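You operate a simulated robot arm through the tools that you are given. There is no shell and no other tool.

You are at the controls of a simulated robot arm. One attempt, no reset.

JOB
Close the rework bench: brush off the dust and park roller, height slider and tilt lever.
Fine: bench brush, then put it back; film roller back to its start, height slider down to nought, tilt lever back. Set down upright: bench brush. What is to be rubbed or washed off counts as gone when no trace of it is left.

It is judged by the outcome, as a careful person would: the job done as asked, and still so three seconds after it is handed in. It fails if anything else is knocked over, pushed out of place, dropped, spilled or broken.

ROBOT AND FRAMES
A 6-joint arm with a two-finger parallel gripper, fixed in place. Base frame: the origin is on the floor under the middle of its stand, x ahead of it, y to its left, z up; the work surface is at about z = 88. Readings come in cm, degrees, newtons and seconds.
With the tool pointing down near the work surface it reaches from about 26 to 66 cm from the base axis. Its first joint turns from -66.0 to 66.0 degrees. Payload 2.9 kg.
The TCP is the grasp point between the finger pads, 3 cm short of the fingertips. In the tool frame z runs along the fingers and y along their closing line. The gripper opens to 11 cm. The fingers are 2 cm wide and 1 cm thick; the gripper's body (4.8 by 11.2 cm) begins 5.5 cm behind the TCP.
Orientation is that of the tool frame in the base frame, as a unit quaternion [w, x, y, z]. With the fingers straight down and closing along the base's y, the tool's x points along the base's -x, its y along +y and its z along -z.

CONTROLS
- The arm moves only by the tool move_arm. Its argument "moves" is a list of rows, each a list of 6 numbers: the shift along the tool's x, y, z in cm, then the turn, a rotation vector about the tool's x, y, z in degrees. In form: [[x, y, z, rx, ry, rz], ...]. A call has 1 to 20 rows; each row shifts and turns the commanded pose from where the row before left it, along the tool's axes as they then stand. "hand" is the closure, from 0 (fully open) to 1 (shut), set as the call begins (left out, the last holds). A row lasts 0.2 s, in which the tool goes at most 5 cm and 8.6 degrees; a call with a longer step from one row to the next is refused whole, and so is a gripper value outside its range. Where a pose cannot be reached the arm comes as near as it can. A force on the tool above 50 N (or 10 N above the force at the start of the call, whichever is more), or a blocked arm, ends the call early, and 0.2 s more pass. Each finger travels about 10.8 cm/s and halts on what it meets, pressing with about 33 N; the grip force reading is that of the motor and also rises with nothing between the fingers. The clock runs only during rows and for 0.2 s after the last one: add rows that do not move to give the fingers time. It gives the time, the measured TCP pose, the force on the tool (base axes), the opening and the grip force at its end, in the units of the frame above (readings bear some noise), with the torque about the TCP (base axes, N m) and any sound that the robot's microphone picked up.
- Cameras (640 x 400 px; columns grow to the right, rows downward): "scene" is fixed at [8.67, 43.87, 137.76]; the picture's right is [-0.58, -0.81, 0.00], its down [-0.47, 0.33, -0.82] and it looks along [0.67, -0.48, -0.57] (base axes); focal length 214 px, centre (320, 200). "wrist" rides on the gripper at [7.2, 1.7, -10.3] in the tool frame; the picture's right is [-0.23, 0.97, 0.00], its down [-0.76, -0.18, -0.62] and it looks along [-0.61, -0.14, 0.78] (tool axes); focal length 222 px, centre (320, 200). There is no depth. A picture from a camera that has moved, and an enlarged one, comes with that camera's place and axes in the base frame and with its lens. The place of the scene camera against the robot may be out by one fixed shift of up to 1.8 cm in any direction.
- get_image(camera): a new picture of that camera. It takes no simulated time.
- enlarge(camera, box): a new picture of the part [left, top, right, bottom] of that camera's present view, enlarged. It takes no simulated time.
- hand_in(): hands the job in; it is judged then, once.

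Places have to be worked out from the pictures, the camera data and where the tool is seen. Open the gripper and draw the arm clear of the work before you hand the job in, unless the task says otherwise.

The tools are called after ">>>" as name(argument=value, ...) on one line, values as JSON. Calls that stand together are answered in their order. move_arm: Moves the arm, as the interface text tells. Its arguments: {"type":"object","properties":{"moves":{"type":"array"},"hand":{"type":"number"}},"required":["moves"]} The other tools are called the same way: get_image (camera) takes a picture; enlarge (camera, box) takes an enlarged picture of a part of a camera's view; hand_in () hands the job in.

At the start:

```text
t: 0.0
eef_pos: [44.03, -4.19, 124.13]
orientation: [0.0, 0.0, 1.0, 0.001]
force: [0.4, 0.2, -0.4]
wrist_torque: [0.0, -0.03, 0.0]
grip_width: 10.99
grip_force: 0.0
```

scene: 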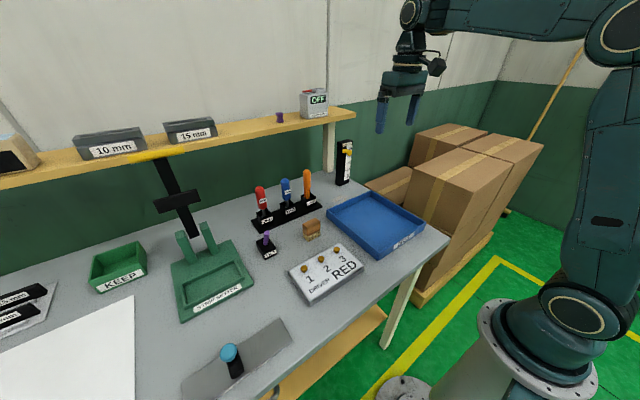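
wrist: 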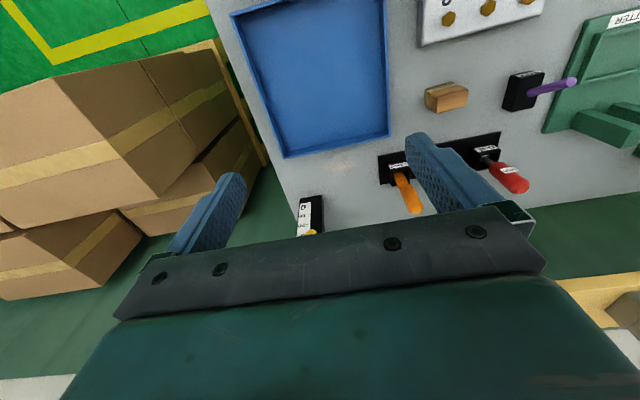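

I start by looking closely at the scene to find the brush, the dust, the roller, the slider and the lever.

>>> enlarge(camera="scene", box=[0, 200, 200, 400])

>>> enlarge(camera="scene", box=[150, 270, 350, 400])

>>> enlarge(camera="scene", box=[230, 130, 430, 270])

>>> enlarge(camera="scene", box=[60, 100, 260, 330])

>>> enlarge(camera="wrist", box=[200, 0, 640, 280])

```text
2.00 times, centred on (100, 300) of scene
camera zoom: at [8.67, 43.87, 137.76], right [-0.58, -0.81, 0.0], down [-0.47, 0.33, -0.82], along [0.67, -0.48, -0.57], focal length 429 px, centre (760, 0)
```

zoom: 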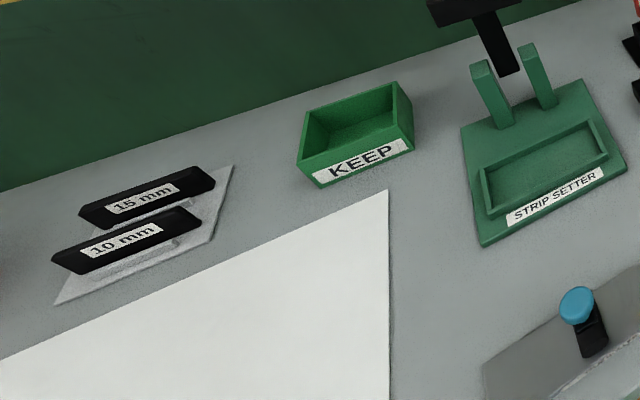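

```text
3.08 times, centred on (250, 335) of scene
camera zoom: at [8.67, 43.87, 137.76], right [-0.58, -0.81, 0.0], down [-0.47, 0.33, -0.82], along [0.67, -0.48, -0.57], focal length 660 px, centre (535, -215)
```

zoom: 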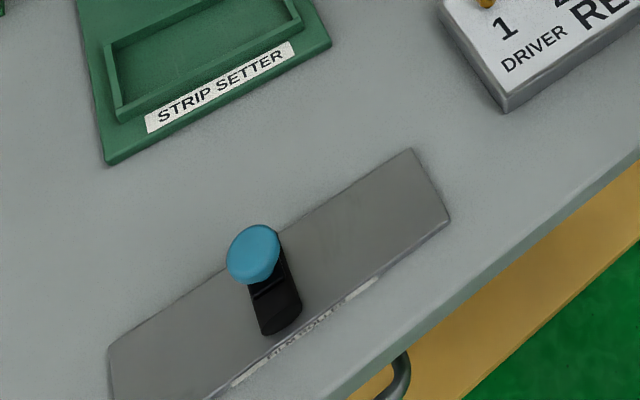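

```text
2.86 times, centred on (330, 200) of scene
camera zoom: at [8.67, 43.87, 137.76], right [-0.58, -0.81, 0.0], down [-0.47, 0.33, -0.82], along [0.67, -0.48, -0.57], focal length 613 px, centre (291, 200)
```

zoom: 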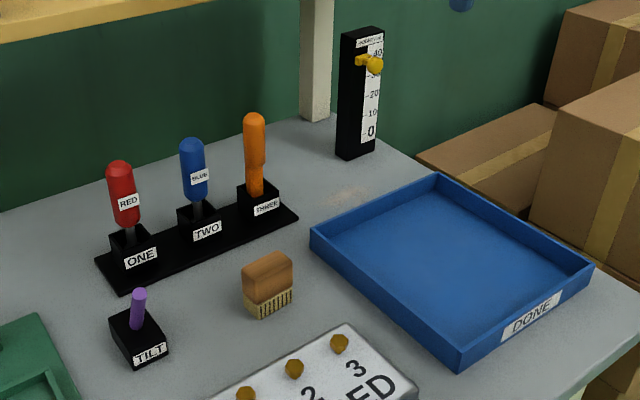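

```text
1.74 times, centred on (160, 215) of scene
camera zoom: at [8.67, 43.87, 137.76], right [-0.58, -0.81, 0.0], down [-0.47, 0.33, -0.82], along [0.67, -0.48, -0.57], focal length 373 px, centre (598, 174)
```

zoom: 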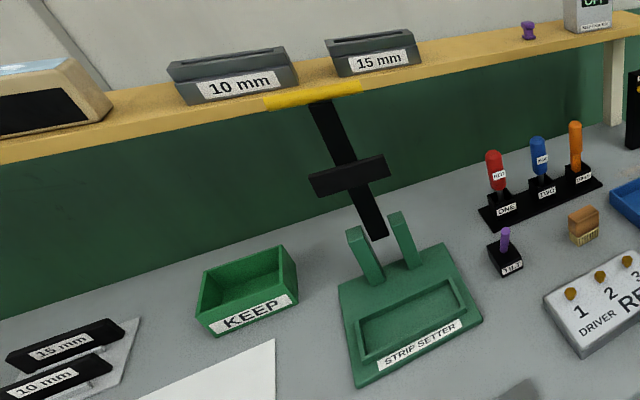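

```text
1.43 times, centred on (420, 140) of wrist
camera zoom: at [36.72, -2.43, 134.47], right [0.23, 0.97, 0.0], down [0.76, -0.18, 0.62], along [0.61, -0.14, -0.78], focal length 317 px, centre (177, 286)
```

zoom: 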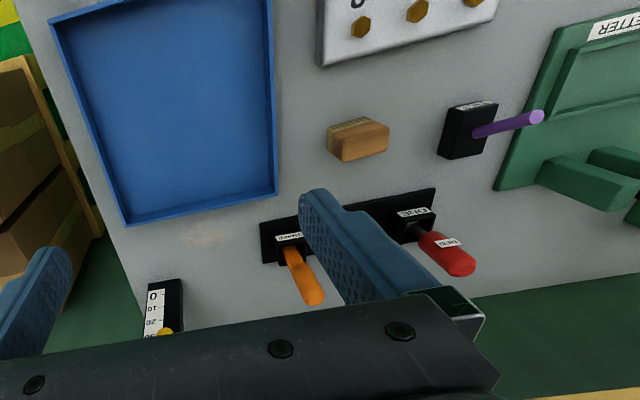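

The brush stands near (54, 17), a small dust patch lies near (64, -5), the slider column near (72, -13), the tilt lever near (54, 30) and the roller knob near (32, 48). I move the wrist camera over the middle of the bench for a closer look.

>>> move_arm(moves=[[1.17, 4, 2, 0, 0, 0], [1.17, 4, 2, 0, 0, 0], [1.17, 4, 2, 0, 0, 0], [1.17, 4, 2, 0, 0, 0], [1.17, 4, 2, 0, 0, 0], [1.17, 4, 2, 0, 0, 0], [0, 0, 0, 0, 0, 0]], hand=0)

>>> get_image(camera="wrist")

>>> get_image(camera="scene")

```text
t: 1.6
eef_pos: [37.09, 20.16, 111.97]
orientation: [0.0, 0.0, 1.0, -0.001]
force: [0.1, -1.2, 0.3]
wrist_torque: [-0.01, 0.0, 0.02]
grip_width: 11.02
grip_force: 0.1
```

```text
taken
camera wrist: at [29.93, 21.83, 122.25], right [0.23, 0.97, 0.0], down [0.76, -0.18, 0.62], along [0.61, -0.14, -0.78], focal length 222 px, centre (320, 200)
```

wrist: 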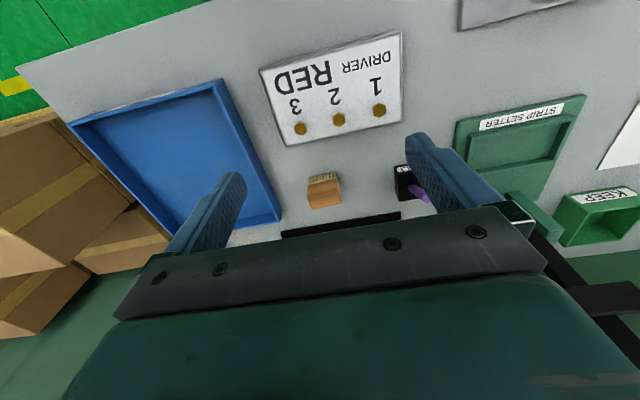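

```text
taken
```

scene: 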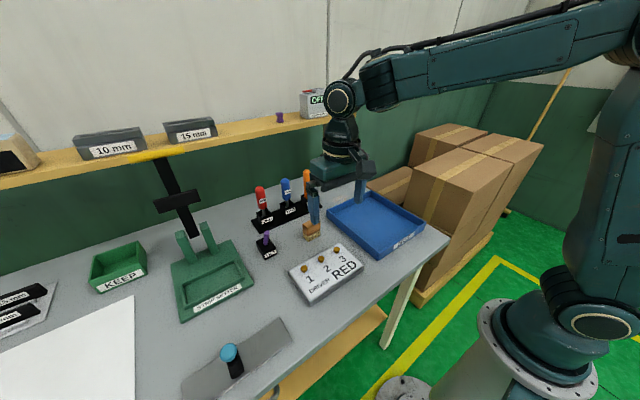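

>>> enlarge(camera="wrist", box=[280, 140, 480, 240])

>>> enlarge(camera="wrist", box=[200, 20, 440, 160])

```text
3.20 times, centred on (380, 190) of wrist
camera zoom: at [29.93, 21.83, 122.25], right [0.23, 0.97, 0.0], down [0.76, -0.18, 0.62], along [0.61, -0.14, -0.78], focal length 711 px, centre (128, 232)
```

zoom: 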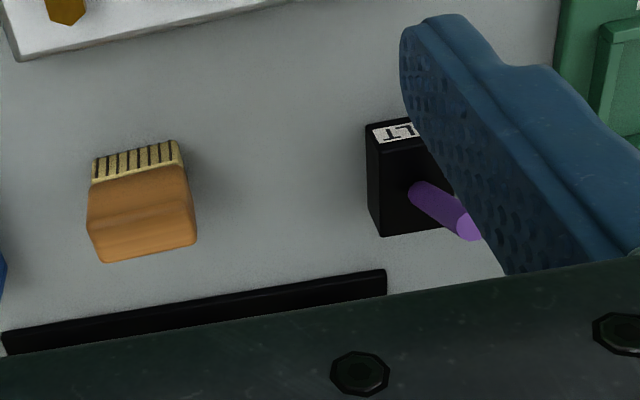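

```text
2.67 times, centred on (320, 90) of wrist
camera zoom: at [29.93, 21.83, 122.25], right [0.23, 0.97, 0.0], down [0.76, -0.18, 0.62], along [0.61, -0.14, -0.78], focal length 592 px, centre (320, 493)
```

zoom: 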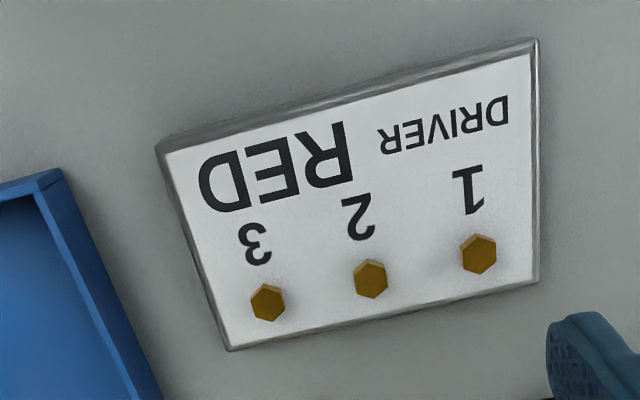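

The brush stands square with its long side along y (about y 15 to 20, front at x 51). I go and look at the dust and the slider from nearer.

>>> move_arm(moves=[[-3, -3.3, 0.7, 0, 0, 0], [-3, -3.3, 0.7, 0, 0, 0], [-3, -3.3, 0.7, 0, 0, 0], [-3, -3.3, 0.7, 0, 0, 0], [-3, -3.3, 0.7, 0, 0, 0], [-3, -3.3, 0.7, 0, 0, 0], [-2, -3.2, 0.7, 0, 0, 0], [0, 0, 0, 0, 0, 0]])

>>> get_image(camera="wrist")

>>> get_image(camera="scene")

```text
t: 3.4
eef_pos: [56.89, -3.23, 107.16]
orientation: [0.0, 0.0, 1.0, 0.0]
force: [-0.1, 0.2, -0.4]
wrist_torque: [0.01, -0.02, 0.03]
grip_width: 10.99
grip_force: 0.0
```

```text
taken
camera wrist: at [49.76, -1.54, 117.47], right [0.23, 0.97, 0.0], down [0.76, -0.18, 0.62], along [0.61, -0.14, -0.78], focal length 222 px, centre (320, 200)
```

wrist: 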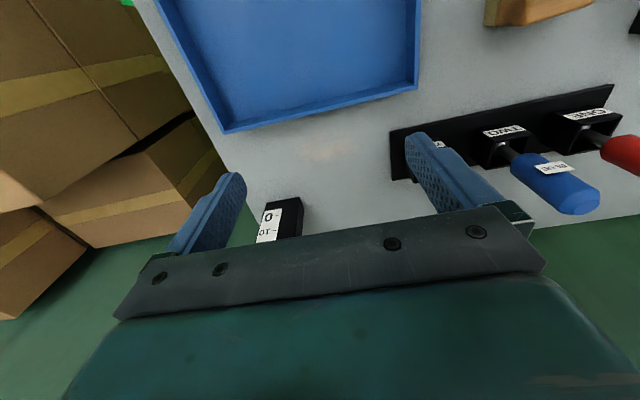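

```text
taken
```

scene: 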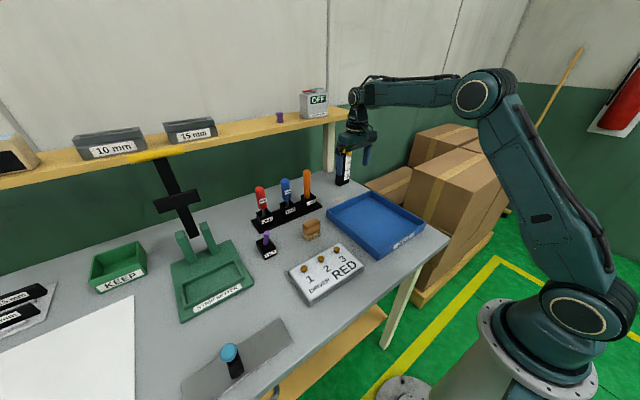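

>>> enlarge(camera="wrist", box=[220, 90, 420, 215])

>>> enlarge(camera="wrist", box=[230, 180, 330, 250])

>>> enlarge(camera="scene", box=[320, 90, 400, 200])

>>> enlarge(camera="scene", box=[240, 200, 340, 270])

```text
3.20 times, centred on (320, 152) of wrist
camera zoom: at [49.76, -1.54, 117.47], right [0.23, 0.97, 0.0], down [0.76, -0.18, 0.62], along [0.61, -0.14, -0.78], focal length 711 px, centre (320, 352)
```

zoom: 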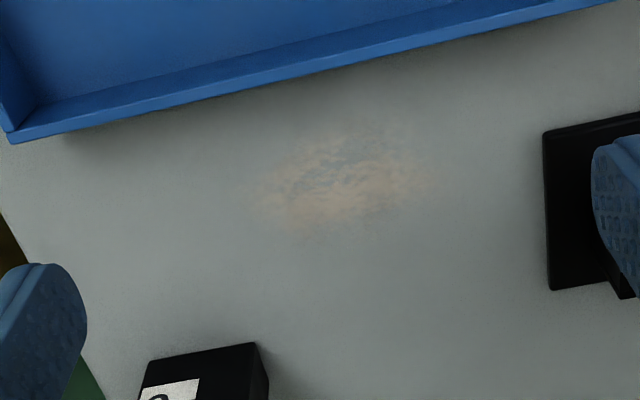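

```text
5.71 times, centred on (280, 215) of wrist
camera zoom: at [49.76, -1.54, 117.47], right [0.23, 0.97, 0.0], down [0.76, -0.18, 0.62], along [0.61, -0.14, -0.78], focal length 1269 px, centre (549, 114)
```

zoom: 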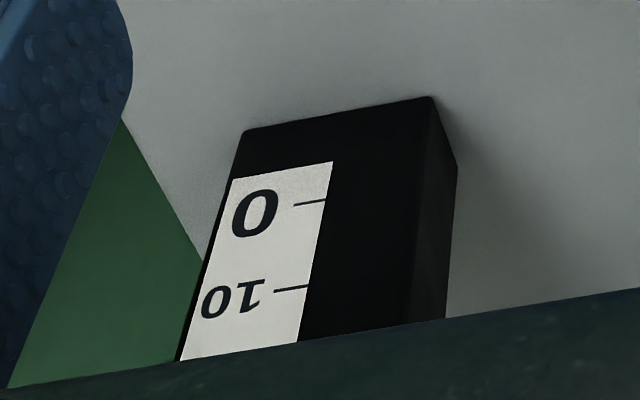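

```text
3.64 times, centred on (360, 145) of scene
camera zoom: at [8.68, 43.87, 137.76], right [-0.58, -0.81, 0.0], down [-0.47, 0.33, -0.82], along [0.67, -0.48, -0.57], focal length 780 px, centre (174, 400)
```

zoom: 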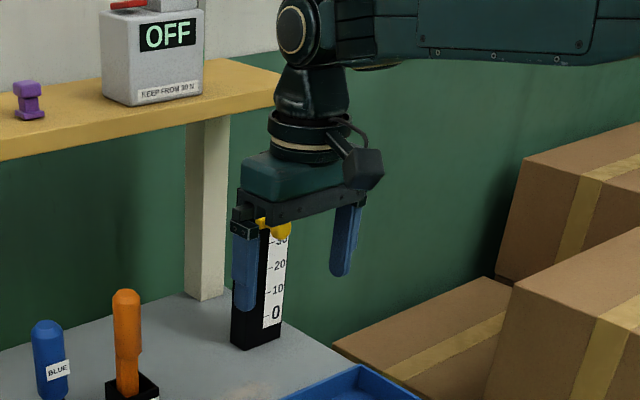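

```text
5.71 times, centred on (290, 235) of scene
camera zoom: at [8.68, 43.87, 137.76], right [-0.58, -0.81, 0.0], down [-0.47, 0.33, -0.82], along [0.67, -0.48, -0.57], focal length 1226 px, centre (491, 0)
```

zoom: 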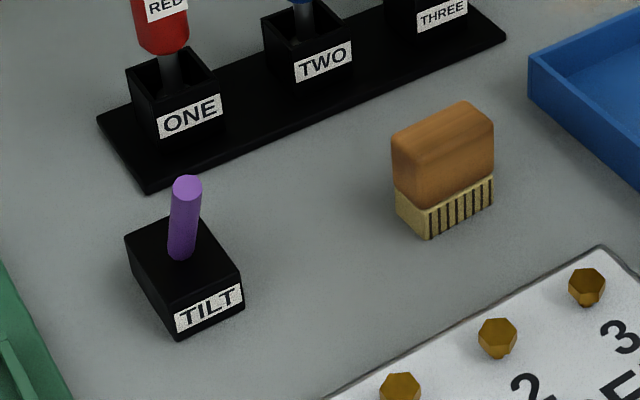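

The dust is an oval about x 61–66.6, y -8 to 1; the slider's zero mark is near z 91.8 on the column face at x 71.4. Next I look at the tilt lever from nearer.

>>> move_arm(moves=[[0.61, 4.74, 0.17, 0, 0, 0], [0.61, 4.74, 0.17, 0, 0, 0], [0.61, 4.74, 0.17, 0, 0, 0], [0.61, 4.74, 0.17, 0, 0, 0], [0.61, 4.74, 0.17, 0, 0, 0], [0.61, 4.74, 0.17, 0, 0, 0], [0.61, 4.74, 0.17, 0, 0, 0], [0, 0, 0, 0, 0, 0]])

>>> get_image(camera="wrist")

>>> enlarge(camera="wrist", box=[240, 60, 420, 180])

>>> enlarge(camera="scene", box=[240, 220, 300, 265])

```text
t: 5.2
eef_pos: [52.43, 30.14, 106.12]
orientation: [0.001, 0.0, 1.0, 0.0]
force: [0.1, -0.1, 0.6]
wrist_torque: [-0.03, -0.02, 0.0]
grip_width: 11.0
grip_force: 0.0
```

```text
taken
camera wrist: at [45.36, 31.85, 116.29], right [0.23, 0.97, 0.0], down [0.76, -0.18, 0.62], along [0.61, -0.14, -0.78], focal length 222 px, centre (320, 200)
```

wrist: 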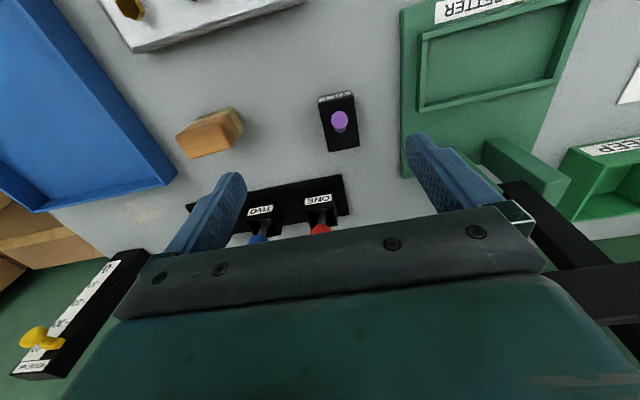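

```text
3.33 times, centred on (330, 120) of wrist
camera zoom: at [45.36, 31.85, 116.29], right [0.23, 0.97, 0.0], down [0.76, -0.18, 0.62], along [0.61, -0.14, -0.78], focal length 740 px, centre (287, 467)
```

zoom: 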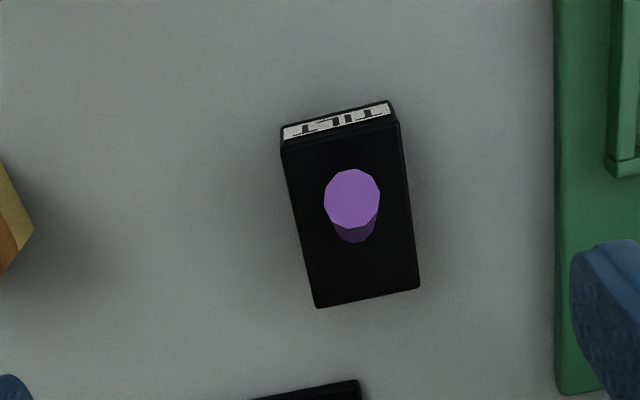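

```text
8.89 times, centred on (270, 242) of scene
camera zoom: at [8.67, 43.88, 137.76], right [-0.58, -0.81, 0.0], down [-0.47, 0.33, -0.82], along [0.67, -0.48, -0.57], focal length 1906 px, centre (764, -178)
```

zoom: 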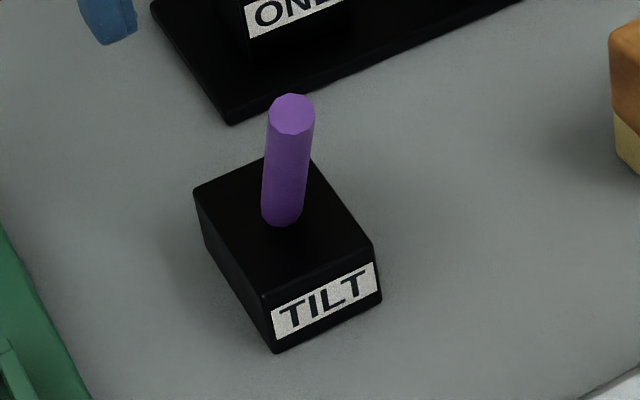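

The tilt lever's box is about x 52–58, y 30–34 with the stick leaning toward the robot (tip near (52, 32, 97.5)), so "back" must be away from the robot. Now I look at the roller.

>>> move_arm(moves=[[3.26, 2.6, -0.34, 0, 0, 0], [3.26, 2.6, -0.34, 0, 0, 0], [3.26, 2.6, -0.34, 0, 0, 0], [3.26, 2.6, -0.34, 0, 0, 0], [3.26, 2.6, -0.34, 0, 0, 0], [3.26, 2.6, -0.34, 0, 0, 0], [3.26, 2.6, -0.34, 0, 0, 0], [0, 0, 0, 0, 0, 0]])

>>> get_image(camera="wrist")

>>> get_image(camera="scene")

```text
t: 7.0
eef_pos: [30.06, 48.25, 108.53]
orientation: [0.0, -0.001, 1.0, 0.0]
force: [-0.4, -0.1, -0.2]
wrist_torque: [-0.03, 0.01, -0.01]
grip_width: 10.98
grip_force: 0.1
```

```text
taken
camera wrist: at [22.89, 49.93, 118.76], right [0.23, 0.97, 0.0], down [0.76, -0.18, 0.62], along [0.61, -0.14, -0.78], focal length 222 px, centre (320, 200)
```

wrist: 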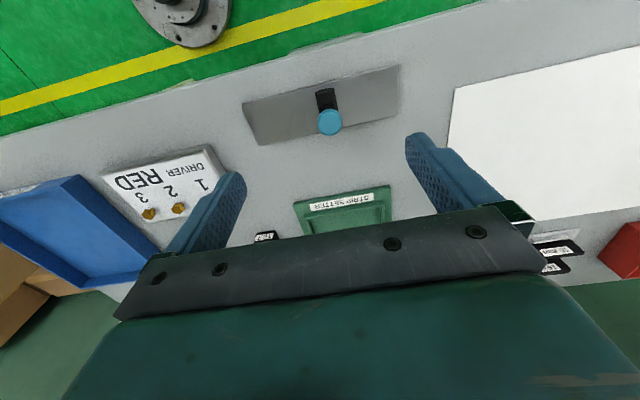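

```text
taken
```

scene: 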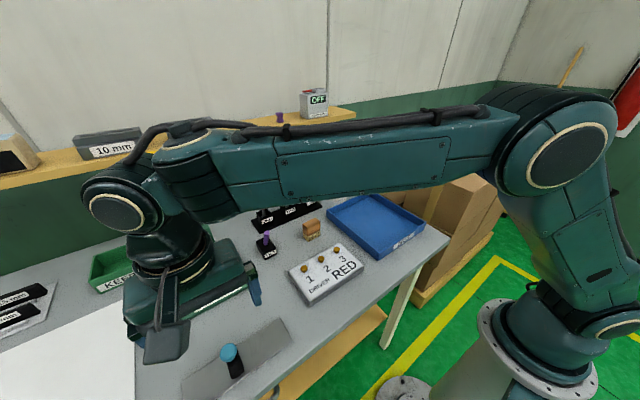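

>>> enlarge(camera="wrist", box=[230, 50, 420, 160])

>>> enlarge(camera="wrist", box=[280, 60, 370, 150])

>>> enlarge(camera="scene", box=[170, 310, 310, 400])

```text
3.37 times, centred on (325, 105) of wrist
camera zoom: at [22.89, 49.93, 118.76], right [0.23, 0.97, 0.0], down [0.76, -0.18, 0.62], along [0.61, -0.14, -0.78], focal length 748 px, centre (303, 520)
```

zoom: 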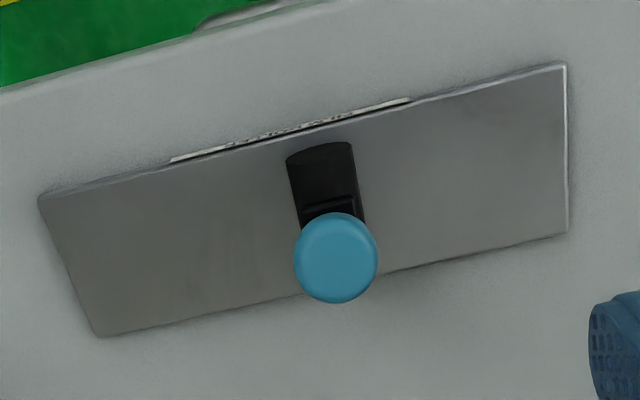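

```text
4.44 times, centred on (325, 105) of wrist
camera zoom: at [22.89, 49.93, 118.76], right [0.23, 0.97, 0.0], down [0.76, -0.18, 0.62], along [0.61, -0.14, -0.78], focal length 987 px, centre (298, 622)
```

zoom: 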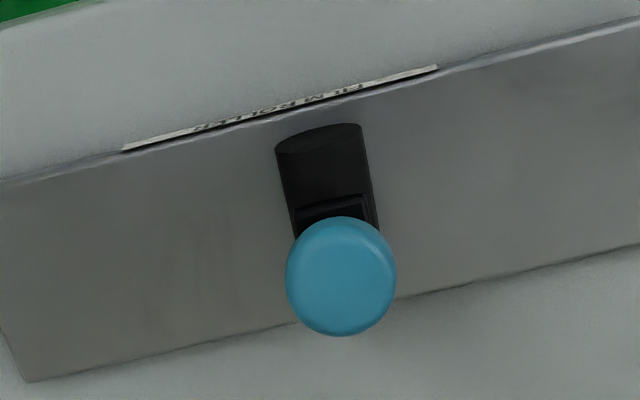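

```text
4.44 times, centred on (240, 355) of scene
camera zoom: at [8.67, 43.88, 137.76], right [-0.58, -0.81, 0.0], down [-0.47, 0.33, -0.82], along [0.67, -0.48, -0.57], focal length 953 px, centre (676, -489)
```

zoom: 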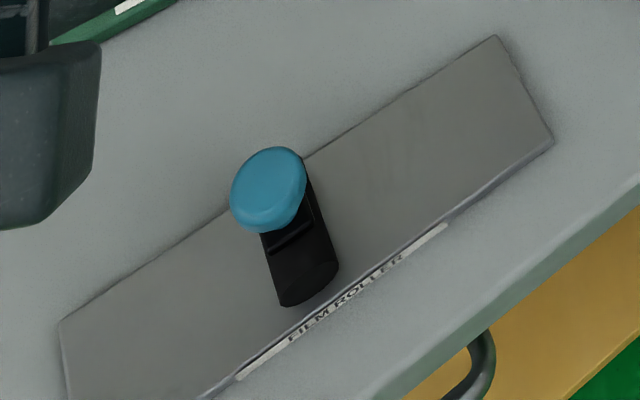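

The roller (black, blue knob) sits mid-plate at about y 49 on a plate spanning y 38–58. I zoom on both plate ends for a start mark.

>>> enlarge(camera="wrist", box=[235, 85, 305, 150])

>>> enlarge(camera="wrist", box=[345, 55, 415, 130])

>>> enlarge(camera="wrist", box=[300, 80, 350, 115])

>>> enlarge(camera="scene", box=[175, 345, 265, 400])

```text
6.15 times, centred on (270, 118) of wrist
camera zoom: at [22.89, 49.93, 118.76], right [0.23, 0.97, 0.0], down [0.76, -0.18, 0.62], along [0.61, -0.14, -0.78], focal length 1367 px, centre (628, 708)
```

zoom: 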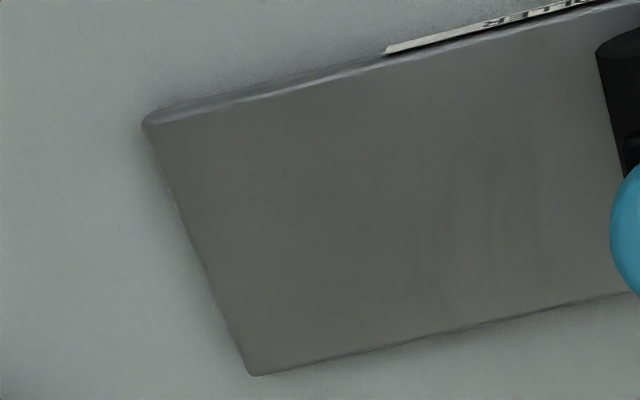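

```text
5.33 times, centred on (380, 92) of wrist
camera zoom: at [22.89, 49.93, 118.76], right [0.23, 0.97, 0.0], down [0.76, -0.18, 0.62], along [0.61, -0.14, -0.78], focal length 1185 px, centre (0, 773)
```

zoom: 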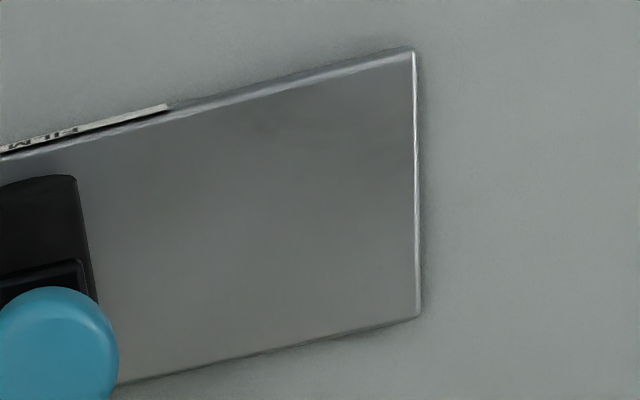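

```text
11.43 times, centred on (325, 98) of wrist
camera zoom: at [22.89, 49.93, 118.76], right [0.23, 0.97, 0.0], down [0.76, -0.18, 0.62], along [0.61, -0.14, -0.78], focal length 2538 px, centre (263, 1371)
```

zoom: 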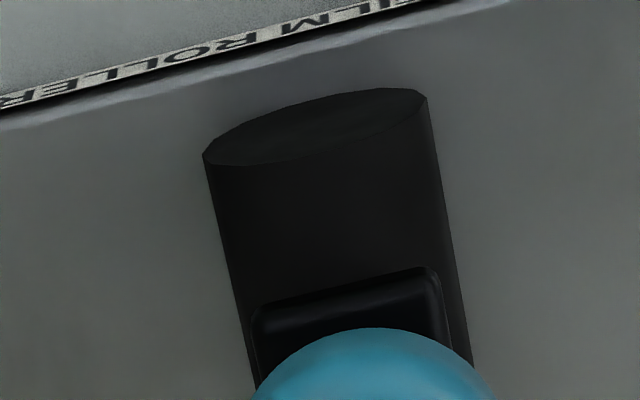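

```text
7.11 times, centred on (220, 372) of scene
camera zoom: at [8.67, 43.88, 137.76], right [-0.58, -0.81, 0.0], down [-0.47, 0.33, -0.82], along [0.67, -0.48, -0.57], focal length 1525 px, centre (1031, -1027)
```

zoom: 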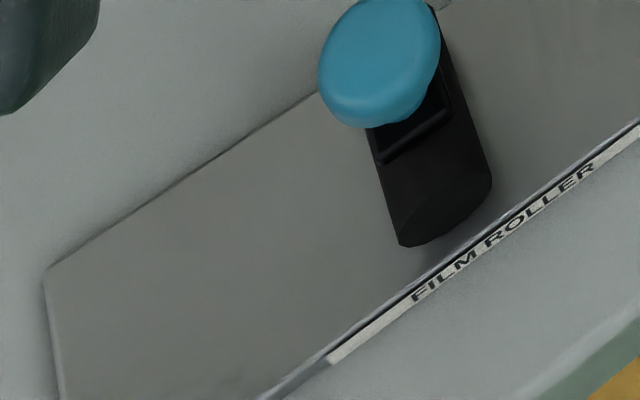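

>>> enlarge(camera="scene", box=[235, 315, 295, 355])

>>> enlarge(camera="wrist", box=[270, 95, 310, 140])

```text
10.00 times, centred on (265, 335) of scene
camera zoom: at [8.67, 43.88, 137.76], right [-0.58, -0.81, 0.0], down [-0.47, 0.33, -0.82], along [0.67, -0.48, -0.57], focal length 2145 px, centre (870, -1150)
```

zoom: 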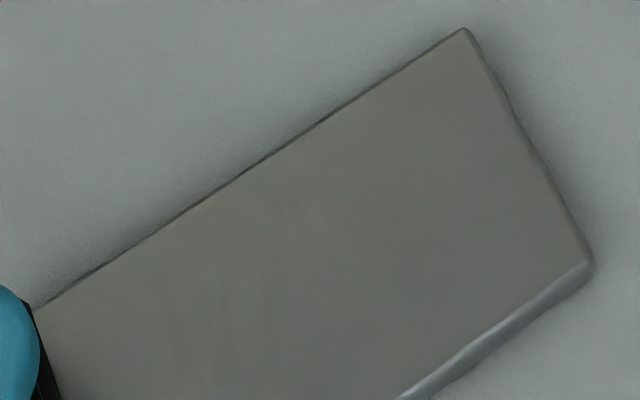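

```text
8.89 times, centred on (290, 118) of wrist
camera zoom: at [22.89, 49.93, 118.76], right [0.23, 0.97, 0.0], down [0.76, -0.18, 0.62], along [0.61, -0.14, -0.78], focal length 1974 px, centre (587, 933)
```

zoom: 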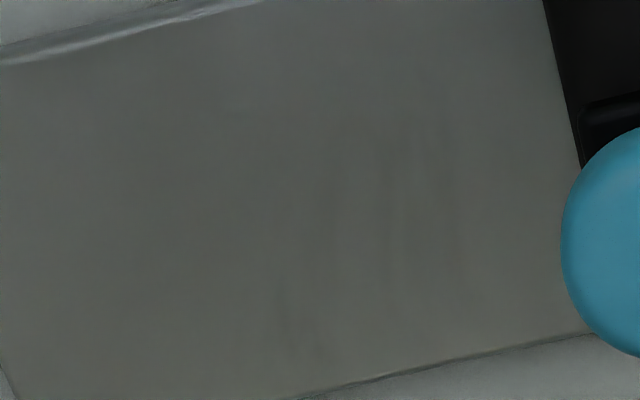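

No mark shows on the plate, so I will feel for the stops by pushing the knob. I set the fingers about 4.4 cm apart and come down around the knob at (31.7, 49), first to z 99 to check alignment.

>>> move_arm(moves=[[-0.55, 0.25, 3.2, 0, 0, 0], [-0.55, 0.25, 3.2, 0, 0, 0], [-0.54, 0.25, 3.1, 0, 0, 0], [0, 0, 0, 0, 0, 0], [0, 0, 0, 0, 0, 0]], hand=0.6)

>>> get_image(camera="wrist")

>>> get_image(camera="scene")

```text
t: 8.2
eef_pos: [31.61, 48.93, 99.08]
orientation: [-0.001, 0.0, 1.0, 0.0]
force: [0.3, 0.3, 0.9]
wrist_torque: [0.03, 0.06, 0.0]
grip_width: 4.41
grip_force: 0.0
```

```text
taken
camera wrist: at [24.4, 50.66, 109.26], right [0.23, 0.97, 0.0], down [0.76, -0.18, 0.62], along [0.61, -0.14, -0.78], focal length 222 px, centre (320, 200)
```

wrist: 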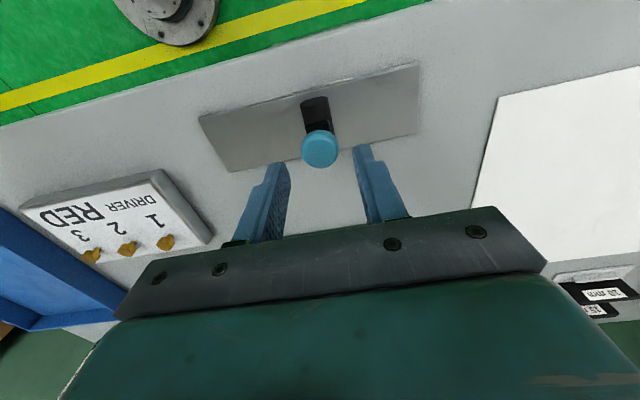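

```text
taken
```

scene: 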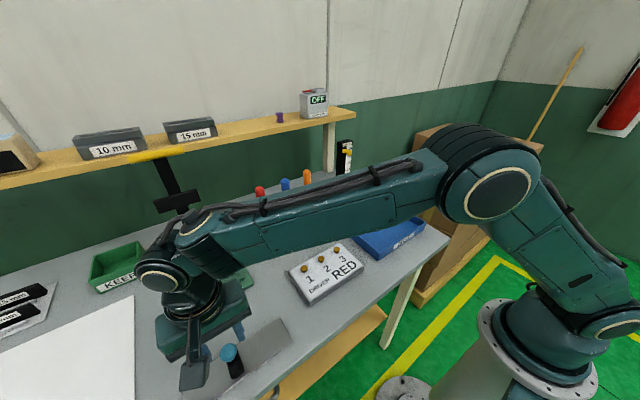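

Knob sits at about (31.5, 49.1, 94.5), centred between the fingers. I lower around it and then push gently toward -y in small steps to feel the resistance.

>>> move_arm(moves=[[0, 0.1, 1.9, 0, 0, 0], [0, 0, 1.9, 0, 0, 0], [0, 0, 0, 0, 0, 0]])

>>> move_arm(moves=[[0, -0.5, 0, 0, 0, 0], [0, -0.5, 0, 0, 0, 0], [0, -0.5, 0, 0, 0, 0], [0, -0.5, 0, 0, 0, 0], [0, 0, 0, 0, 0, 0]])

>>> get_image(camera="wrist")

```text
t: 9.0
eef_pos: [31.56, 49.11, 95.25]
orientation: [0.0, -0.001, 1.0, 0.0]
force: [-0.6, -0.4, -1.1]
wrist_torque: [-0.02, 0.03, -0.01]
grip_width: 4.42
grip_force: 0.0
```

```text
t: 10.2
eef_pos: [31.37, 47.14, 95.27]
orientation: [0.0, 0.0, 1.0, 0.0]
force: [-0.3, 0.0, -0.7]
wrist_torque: [-0.01, -0.01, 0.03]
grip_width: 4.41
grip_force: 0.3
```

```text
taken
camera wrist: at [24.21, 48.7, 105.5], right [0.23, 0.97, 0.0], down [0.76, -0.18, 0.62], along [0.61, -0.14, -0.78], focal length 222 px, centre (320, 200)
```

wrist: 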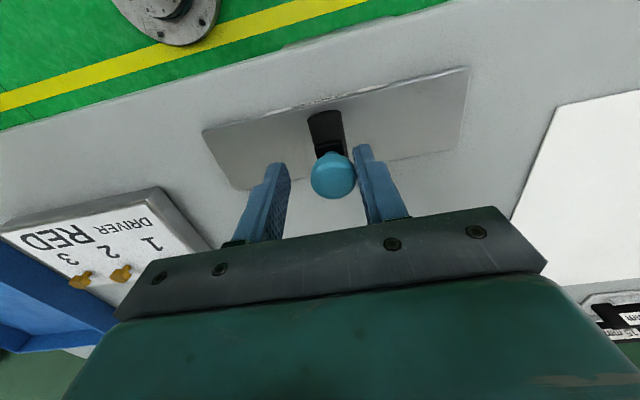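

The roller follows easily with almost no force. I keep pushing toward -y in short calls, watching for a stop or a sound.

>>> move_arm(moves=[[0, -0.5, 0, 0, 0, 0], [0, -0.5, 0, 0, 0, 0], [0, -0.5, 0, 0, 0, 0], [0, -0.5, 0, 0, 0, 0]])

>>> move_arm(moves=[[0, -0.4, 0, 0, 0, 0], [0, -0.4, 0, 0, 0, 0], [0, -0.4, 0, 0, 0, 0], [0, -0.4, 0, 0, 0, 0]])

>>> get_image(camera="wrist")

```text
t: 11.2
eef_pos: [31.5, 44.97, 95.11]
orientation: [0.0, 0.0, 1.0, 0.0]
force: [0.7, 0.5, -0.4]
wrist_torque: [0.07, -0.01, -0.02]
grip_width: 4.45
grip_force: 0.4
```

```text
t: 12.2
eef_pos: [31.42, 43.44, 95.09]
orientation: [0.0, 0.0, 1.0, 0.0]
force: [0.1, 1.2, 0.4]
wrist_torque: [0.03, 0.0, 0.02]
grip_width: 4.41
grip_force: 0.3
```

```text
taken
camera wrist: at [24.33, 45.12, 105.3], right [0.23, 0.97, 0.0], down [0.76, -0.18, 0.62], along [0.61, -0.14, -0.78], focal length 222 px, centre (320, 200)
```

wrist: 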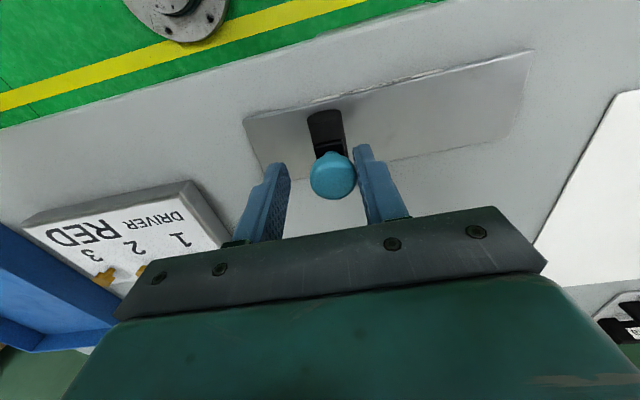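

>>> move_arm(moves=[[0, -0.3, 0, 0, 0, 0], [0, -0.3, 0, 0, 0, 0], [0, -0.3, 0, 0, 0, 0], [0, -0.3, 0, 0, 0, 0]])

>>> move_arm(moves=[[0, -0.25, 0, 0, 0, 0], [0, -0.25, 0, 0, 0, 0], [0, -0.25, 0, 0, 0, 0], [0, -0.25, 0, 0, 0, 0]])

>>> get_image(camera="wrist")

```text
t: 13.2
eef_pos: [31.56, 42.23, 95.21]
orientation: [0.0, 0.0, 1.0, 0.0]
force: [-0.8, 0.6, 0.3]
wrist_torque: [0.01, 0.01, 0.03]
grip_width: 4.42
grip_force: 0.6
```

```text
t: 14.2
eef_pos: [31.5, 41.28, 95.23]
orientation: [0.0, -0.001, 1.0, 0.0]
force: [-0.3, -0.1, 0.3]
wrist_torque: [0.01, 0.01, 0.0]
grip_width: 4.45
grip_force: 0.6
```

```text
taken
camera wrist: at [24.22, 42.93, 105.43], right [0.23, 0.97, 0.0], down [0.76, -0.18, 0.62], along [0.61, -0.14, -0.78], focal length 222 px, centre (320, 200)
```

wrist: 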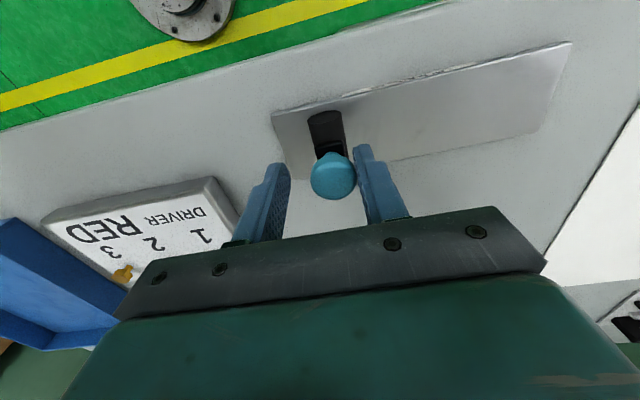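

>>> move_arm(moves=[[0, -0.2, 0, 0, 0, 0], [0, -0.2, 0, 0, 0, 0], [0, -0.2, 0, 0, 0, 0], [0, -0.2, 0, 0, 0, 0]])

>>> move_arm(moves=[[0, -0.2, 0, 0, 0, 0], [0, -0.2, 0, 0, 0, 0], [0, -0.2, 0, 0, 0, 0]])

>>> get_image(camera="wrist")

```text
t: 15.2
eef_pos: [31.46, 40.62, 95.17]
orientation: [0.0, 0.0, 1.0, 0.0]
force: [1.2, 0.1, 1.0]
wrist_torque: [0.03, 0.0, 0.06]
grip_width: 4.43
grip_force: 0.0
```

```text
t: 16.0
eef_pos: [31.4, 40.0, 95.25]
orientation: [-0.001, -0.001, 1.0, 0.0]
force: [-1.9, 8.0, -5.5]
wrist_torque: [-0.04, 0.02, 0.06]
grip_width: 4.75
grip_force: 3.8
```

```text
taken
camera wrist: at [24.19, 41.62, 105.4], right [0.22, 0.97, 0.0], down [0.76, -0.18, 0.62], along [0.61, -0.14, -0.78], focal length 222 px, centre (320, 200)
```

wrist: 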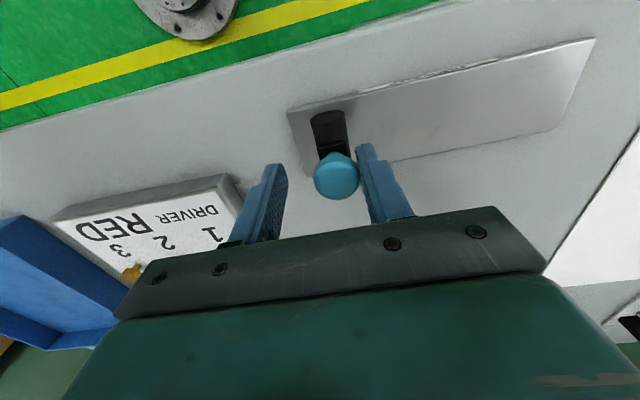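

A firm stop was reached with the roller at about y 41, with no sound. I look at the freed part of the plate and the fixture in detail for any sign of which end is the start.

>>> enlarge(camera="wrist", box=[280, 35, 440, 165])

>>> enlarge(camera="wrist", box=[420, 30, 610, 160])

>>> get_image(camera="scene")

```text
3.08 times, centred on (360, 100) of wrist
camera zoom: at [24.19, 41.62, 105.4], right [0.22, 0.97, 0.0], down [0.76, -0.18, 0.62], along [0.61, -0.14, -0.78], focal length 684 px, centre (197, 508)
```

zoom: 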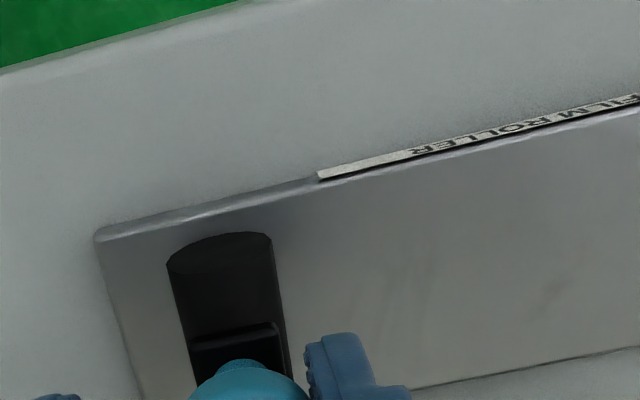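

```text
3.08 times, centred on (515, 95) of wrist
camera zoom: at [24.19, 41.62, 105.4], right [0.22, 0.97, 0.0], down [0.76, -0.18, 0.62], along [0.61, -0.14, -0.78], focal length 684 px, centre (-280, 523)
```

zoom: 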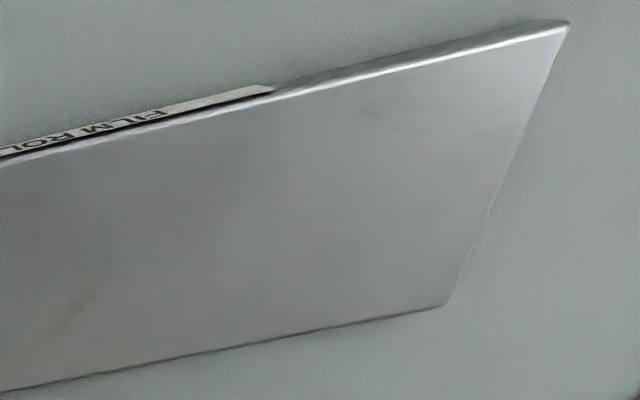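

```text
taken
```

scene: 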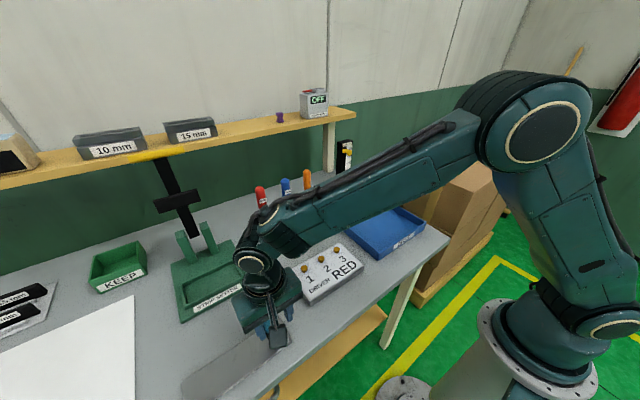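

The plate shows no start mark anywhere. I push the other way to find out where the +y stop is and whether anything tells the ends apart.

>>> move_arm(moves=[[0, 0.6, 0, 0, 0, 0], [0, 0.6, 0, 0, 0, 0], [0, 0.6, 0, 0, 0, 0], [0, 0.6, 0, 0, 0, 0], [0, 0.6, 0, 0, 0, 0], [0, 0.6, 0, 0, 0, 0], [0, 0.6, 0, 0, 0, 0], [0, 0.6, 0, 0, 0, 0], [0, 0.6, 0, 0, 0, 0], [0, 0.6, 0, 0, 0, 0]])

>>> move_arm(moves=[[0, 0.6, 0, 0, 0, 0], [0, 0.6, 0, 0, 0, 0], [0, 0.6, 0, 0, 0, 0], [0, 0.6, 0, 0, 0, 0], [0, 0.6, 0, 0, 0, 0], [0, 0.6, 0, 0, 0, 0], [0, 0.6, 0, 0, 0, 0], [0, 0.6, 0, 0, 0, 0], [0, 0.6, 0, 0, 0, 0]])

>>> move_arm(moves=[[0, 0.3, 0, 0, 0, 0], [0, 0.3, 0, 0, 0, 0], [0, 0.3, 0, 0, 0, 0], [0, 0.3, 0, 0, 0, 0]])

>>> get_image(camera="wrist")

```text
t: 18.2
eef_pos: [31.39, 45.88, 95.25]
orientation: [0.0, 0.0, 1.0, 0.001]
force: [-0.3, -1.1, 0.6]
wrist_torque: [-0.02, 0.05, -0.03]
grip_width: 4.4
grip_force: 0.5
```

```text
t: 20.2
eef_pos: [31.34, 51.2, 95.02]
orientation: [0.0, -0.001, 1.0, 0.0]
force: [-0.3, -0.3, -0.4]
wrist_torque: [-0.04, 0.0, 0.04]
grip_width: 4.42
grip_force: 0.2
```

```text
t: 21.2
eef_pos: [31.43, 52.54, 95.2]
orientation: [0.0, 0.0, 1.0, 0.0]
force: [-0.3, -0.4, -0.4]
wrist_torque: [-0.03, 0.01, -0.02]
grip_width: 4.42
grip_force: 0.4
```

```text
taken
camera wrist: at [24.29, 54.17, 105.47], right [0.23, 0.97, 0.0], down [0.76, -0.18, 0.62], along [0.61, -0.14, -0.78], focal length 222 px, centre (320, 200)
```

wrist: 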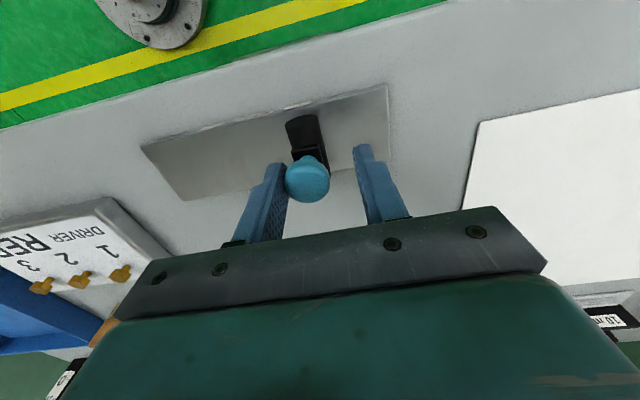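

>>> move_arm(moves=[[0, 0.3, 0, 0, 0, 0], [0, 0.3, 0, 0, 0, 0], [0, 0.3, 0, 0, 0, 0], [0, 0.3, 0, 0, 0, 0], [0, 0.3, 0, 0, 0, 0], [0, 0.3, 0, 0, 0, 0]])

>>> move_arm(moves=[[0, 0.2, 0, 0, 0, 0], [0, 0.2, 0, 0, 0, 0], [0, 0.2, 0, 0, 0, 0], [0, 0.2, 0, 0, 0, 0]])

>>> move_arm(moves=[[0, 0.2, 0, 0, 0, 0], [0, 0.2, 0, 0, 0, 0], [0, 0.2, 0, 0, 0, 0]])

>>> get_image(camera="wrist")

```text
t: 22.6
eef_pos: [31.28, 54.31, 95.26]
orientation: [0.0, 0.0, 1.0, 0.0]
force: [0.3, 0.2, -0.1]
wrist_torque: [0.01, -0.05, 0.02]
grip_width: 4.41
grip_force: 0.1
```

```text
t: 23.6
eef_pos: [31.54, 55.1, 95.21]
orientation: [-0.001, 0.001, 1.0, 0.0]
force: [1.1, -0.6, -0.7]
wrist_torque: [0.0, 0.02, 0.01]
grip_width: 4.42
grip_force: 0.3
```

```text
t: 24.4
eef_pos: [31.39, 55.64, 95.16]
orientation: [0.0, 0.0, 1.0, 0.0]
force: [0.5, -1.0, 0.4]
wrist_torque: [0.0, -0.03, -0.01]
grip_width: 4.44
grip_force: 0.2
```

```text
taken
camera wrist: at [24.28, 57.36, 105.42], right [0.23, 0.97, 0.0], down [0.76, -0.18, 0.62], along [0.61, -0.14, -0.78], focal length 222 px, centre (320, 200)
```

wrist: 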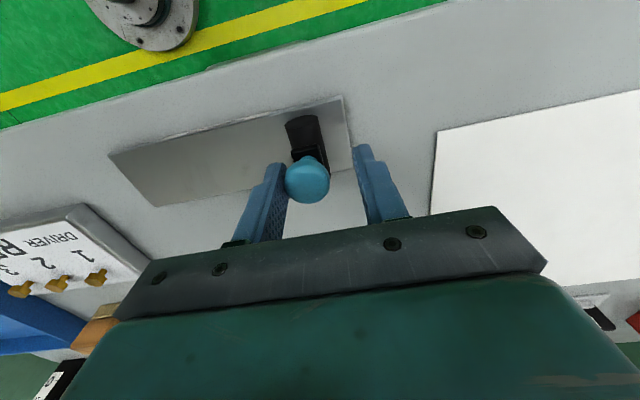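

>>> move_arm(moves=[[0, 0.15, 0, 0, 0, 0], [0, 0.15, 0, 0, 0, 0], [0, 0.15, 0, 0, 0, 0]])

>>> move_arm(moves=[[0, 0.15, 0, 0, 0, 0], [0, 0.15, 0, 0, 0, 0]])

>>> get_image(camera="wrist")

>>> enlarge(camera="scene", box=[130, 310, 320, 400])

```text
t: 25.2
eef_pos: [31.54, 56.21, 95.24]
orientation: [-0.001, 0.001, 1.0, -0.001]
force: [-1.6, -10.4, 2.6]
wrist_torque: [-0.21, 0.02, -0.01]
grip_width: 4.92
grip_force: 4.7
```

```text
t: 25.8
eef_pos: [31.35, 56.22, 95.18]
orientation: [0.0, 0.0, 1.0, -0.001]
force: [-2.4, -16.9, 8.6]
wrist_torque: [-0.43, 0.03, -0.07]
grip_width: 5.21
grip_force: 8.7
```

```text
taken
camera wrist: at [24.29, 58.01, 105.43], right [0.23, 0.97, 0.0], down [0.76, -0.18, 0.62], along [0.61, -0.14, -0.78], focal length 222 px, centre (320, 200)
```

wrist: 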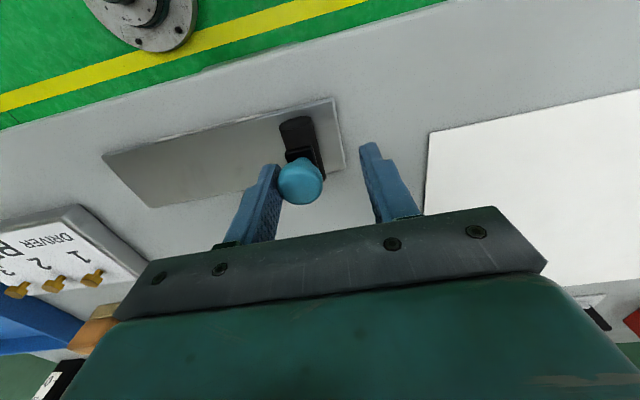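

```text
3.37 times, centred on (225, 355) of scene
camera zoom: at [8.66, 43.82, 137.78], right [-0.58, -0.81, 0.0], down [-0.47, 0.33, -0.82], along [0.67, -0.48, -0.57], focal length 722 px, centre (640, -322)
```

zoom: 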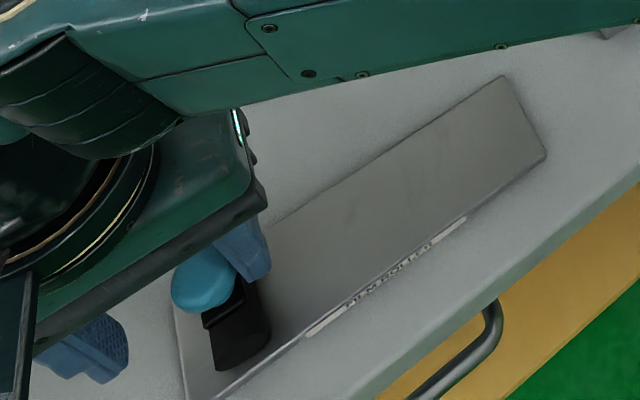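

Both stops lie symmetric about the plate (roller at about y 41 and y 55), so I look at other labels in the scene for hints on which end is the start. First I ease off the knob a little.

>>> move_arm(moves=[[0, -0.4, 0, 0, 0, 0], [0, -0.4, 0, 0, 0, 0]])

>>> enlarge(camera="scene", box=[270, 80, 340, 130])

>>> enlarge(camera="scene", box=[140, 140, 220, 200])

>>> enlarge(camera="scene", box=[0, 120, 80, 200])

>>> enlarge(camera="scene", box=[325, 130, 365, 195])

```text
t: 26.4
eef_pos: [31.35, 55.83, 95.12]
orientation: [0.001, -0.001, 1.0, 0.001]
force: [0.0, 0.0, -0.6]
wrist_torque: [0.02, -0.02, -0.02]
grip_width: 4.4
grip_force: 0.1
```

```text
8.00 times, centred on (305, 105) of scene
camera zoom: at [8.67, 43.88, 137.76], right [-0.58, -0.81, 0.0], down [-0.47, 0.33, -0.82], along [0.67, -0.48, -0.57], focal length 1716 px, centre (440, 960)
```

zoom: 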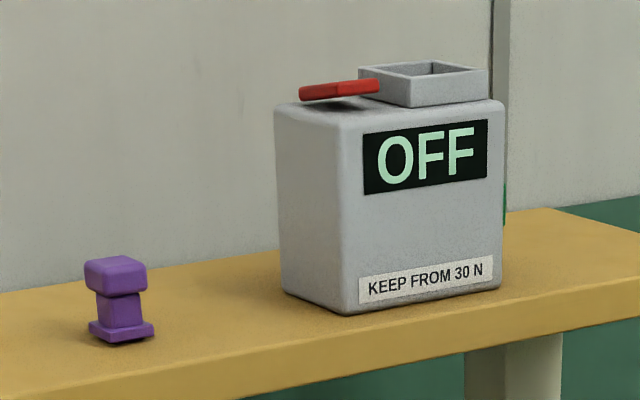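

```text
6.67 times, centred on (180, 170) of scene
camera zoom: at [8.67, 43.88, 137.76], right [-0.58, -0.81, 0.0], down [-0.47, 0.33, -0.82], along [0.67, -0.48, -0.57], focal length 1430 px, centre (1253, 400)
```

zoom: 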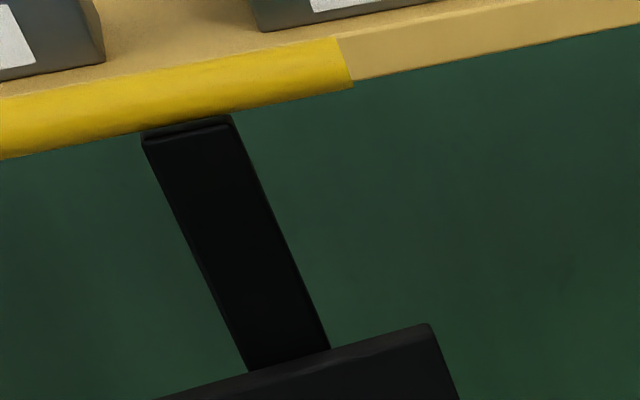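

```text
5.00 times, centred on (40, 160) of scene
camera zoom: at [8.67, 43.88, 137.76], right [-0.58, -0.81, 0.0], down [-0.47, 0.33, -0.82], along [0.67, -0.48, -0.57], focal length 1072 px, centre (1720, 400)
```

zoom: 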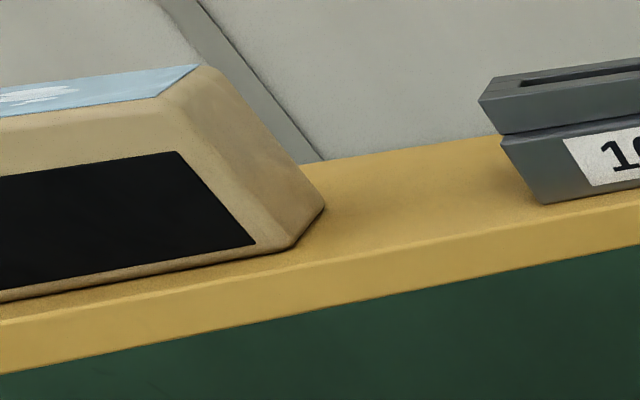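

```text
6.15 times, centred on (345, 162) of scene
camera zoom: at [8.67, 43.88, 137.76], right [-0.58, -0.81, 0.0], down [-0.47, 0.33, -0.82], along [0.67, -0.48, -0.57], focal length 1320 px, centre (166, 431)
```

zoom: 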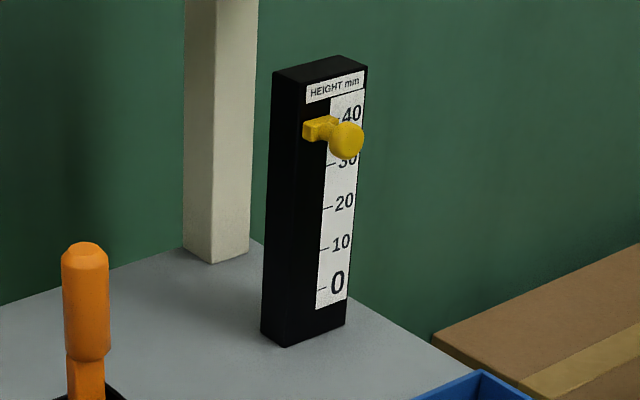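

No further hints there. I lift off the roller for now (leaving it at the +y end), close the fingers, and go to feel the tilt lever's range, which may show how these controls are laid out.

>>> move_arm(moves=[[0, 0, 4, 0, 0, 0], [0, 0, 0, 0, 0, 0]])

```text
t: 27.1
eef_pos: [31.5, 55.79, 92.0]
orientation: [0.003, -0.001, 1.0, 0.004]
force: [-2.1, -2.7, 5.0]
wrist_torque: [-0.24, 0.09, -0.05]
grip_width: 4.56
grip_force: 1.4
stopped in row 2: the force on the tool passed its limit at 52 N (the readings are from after the stop); the commanded pose is now the measured one
```

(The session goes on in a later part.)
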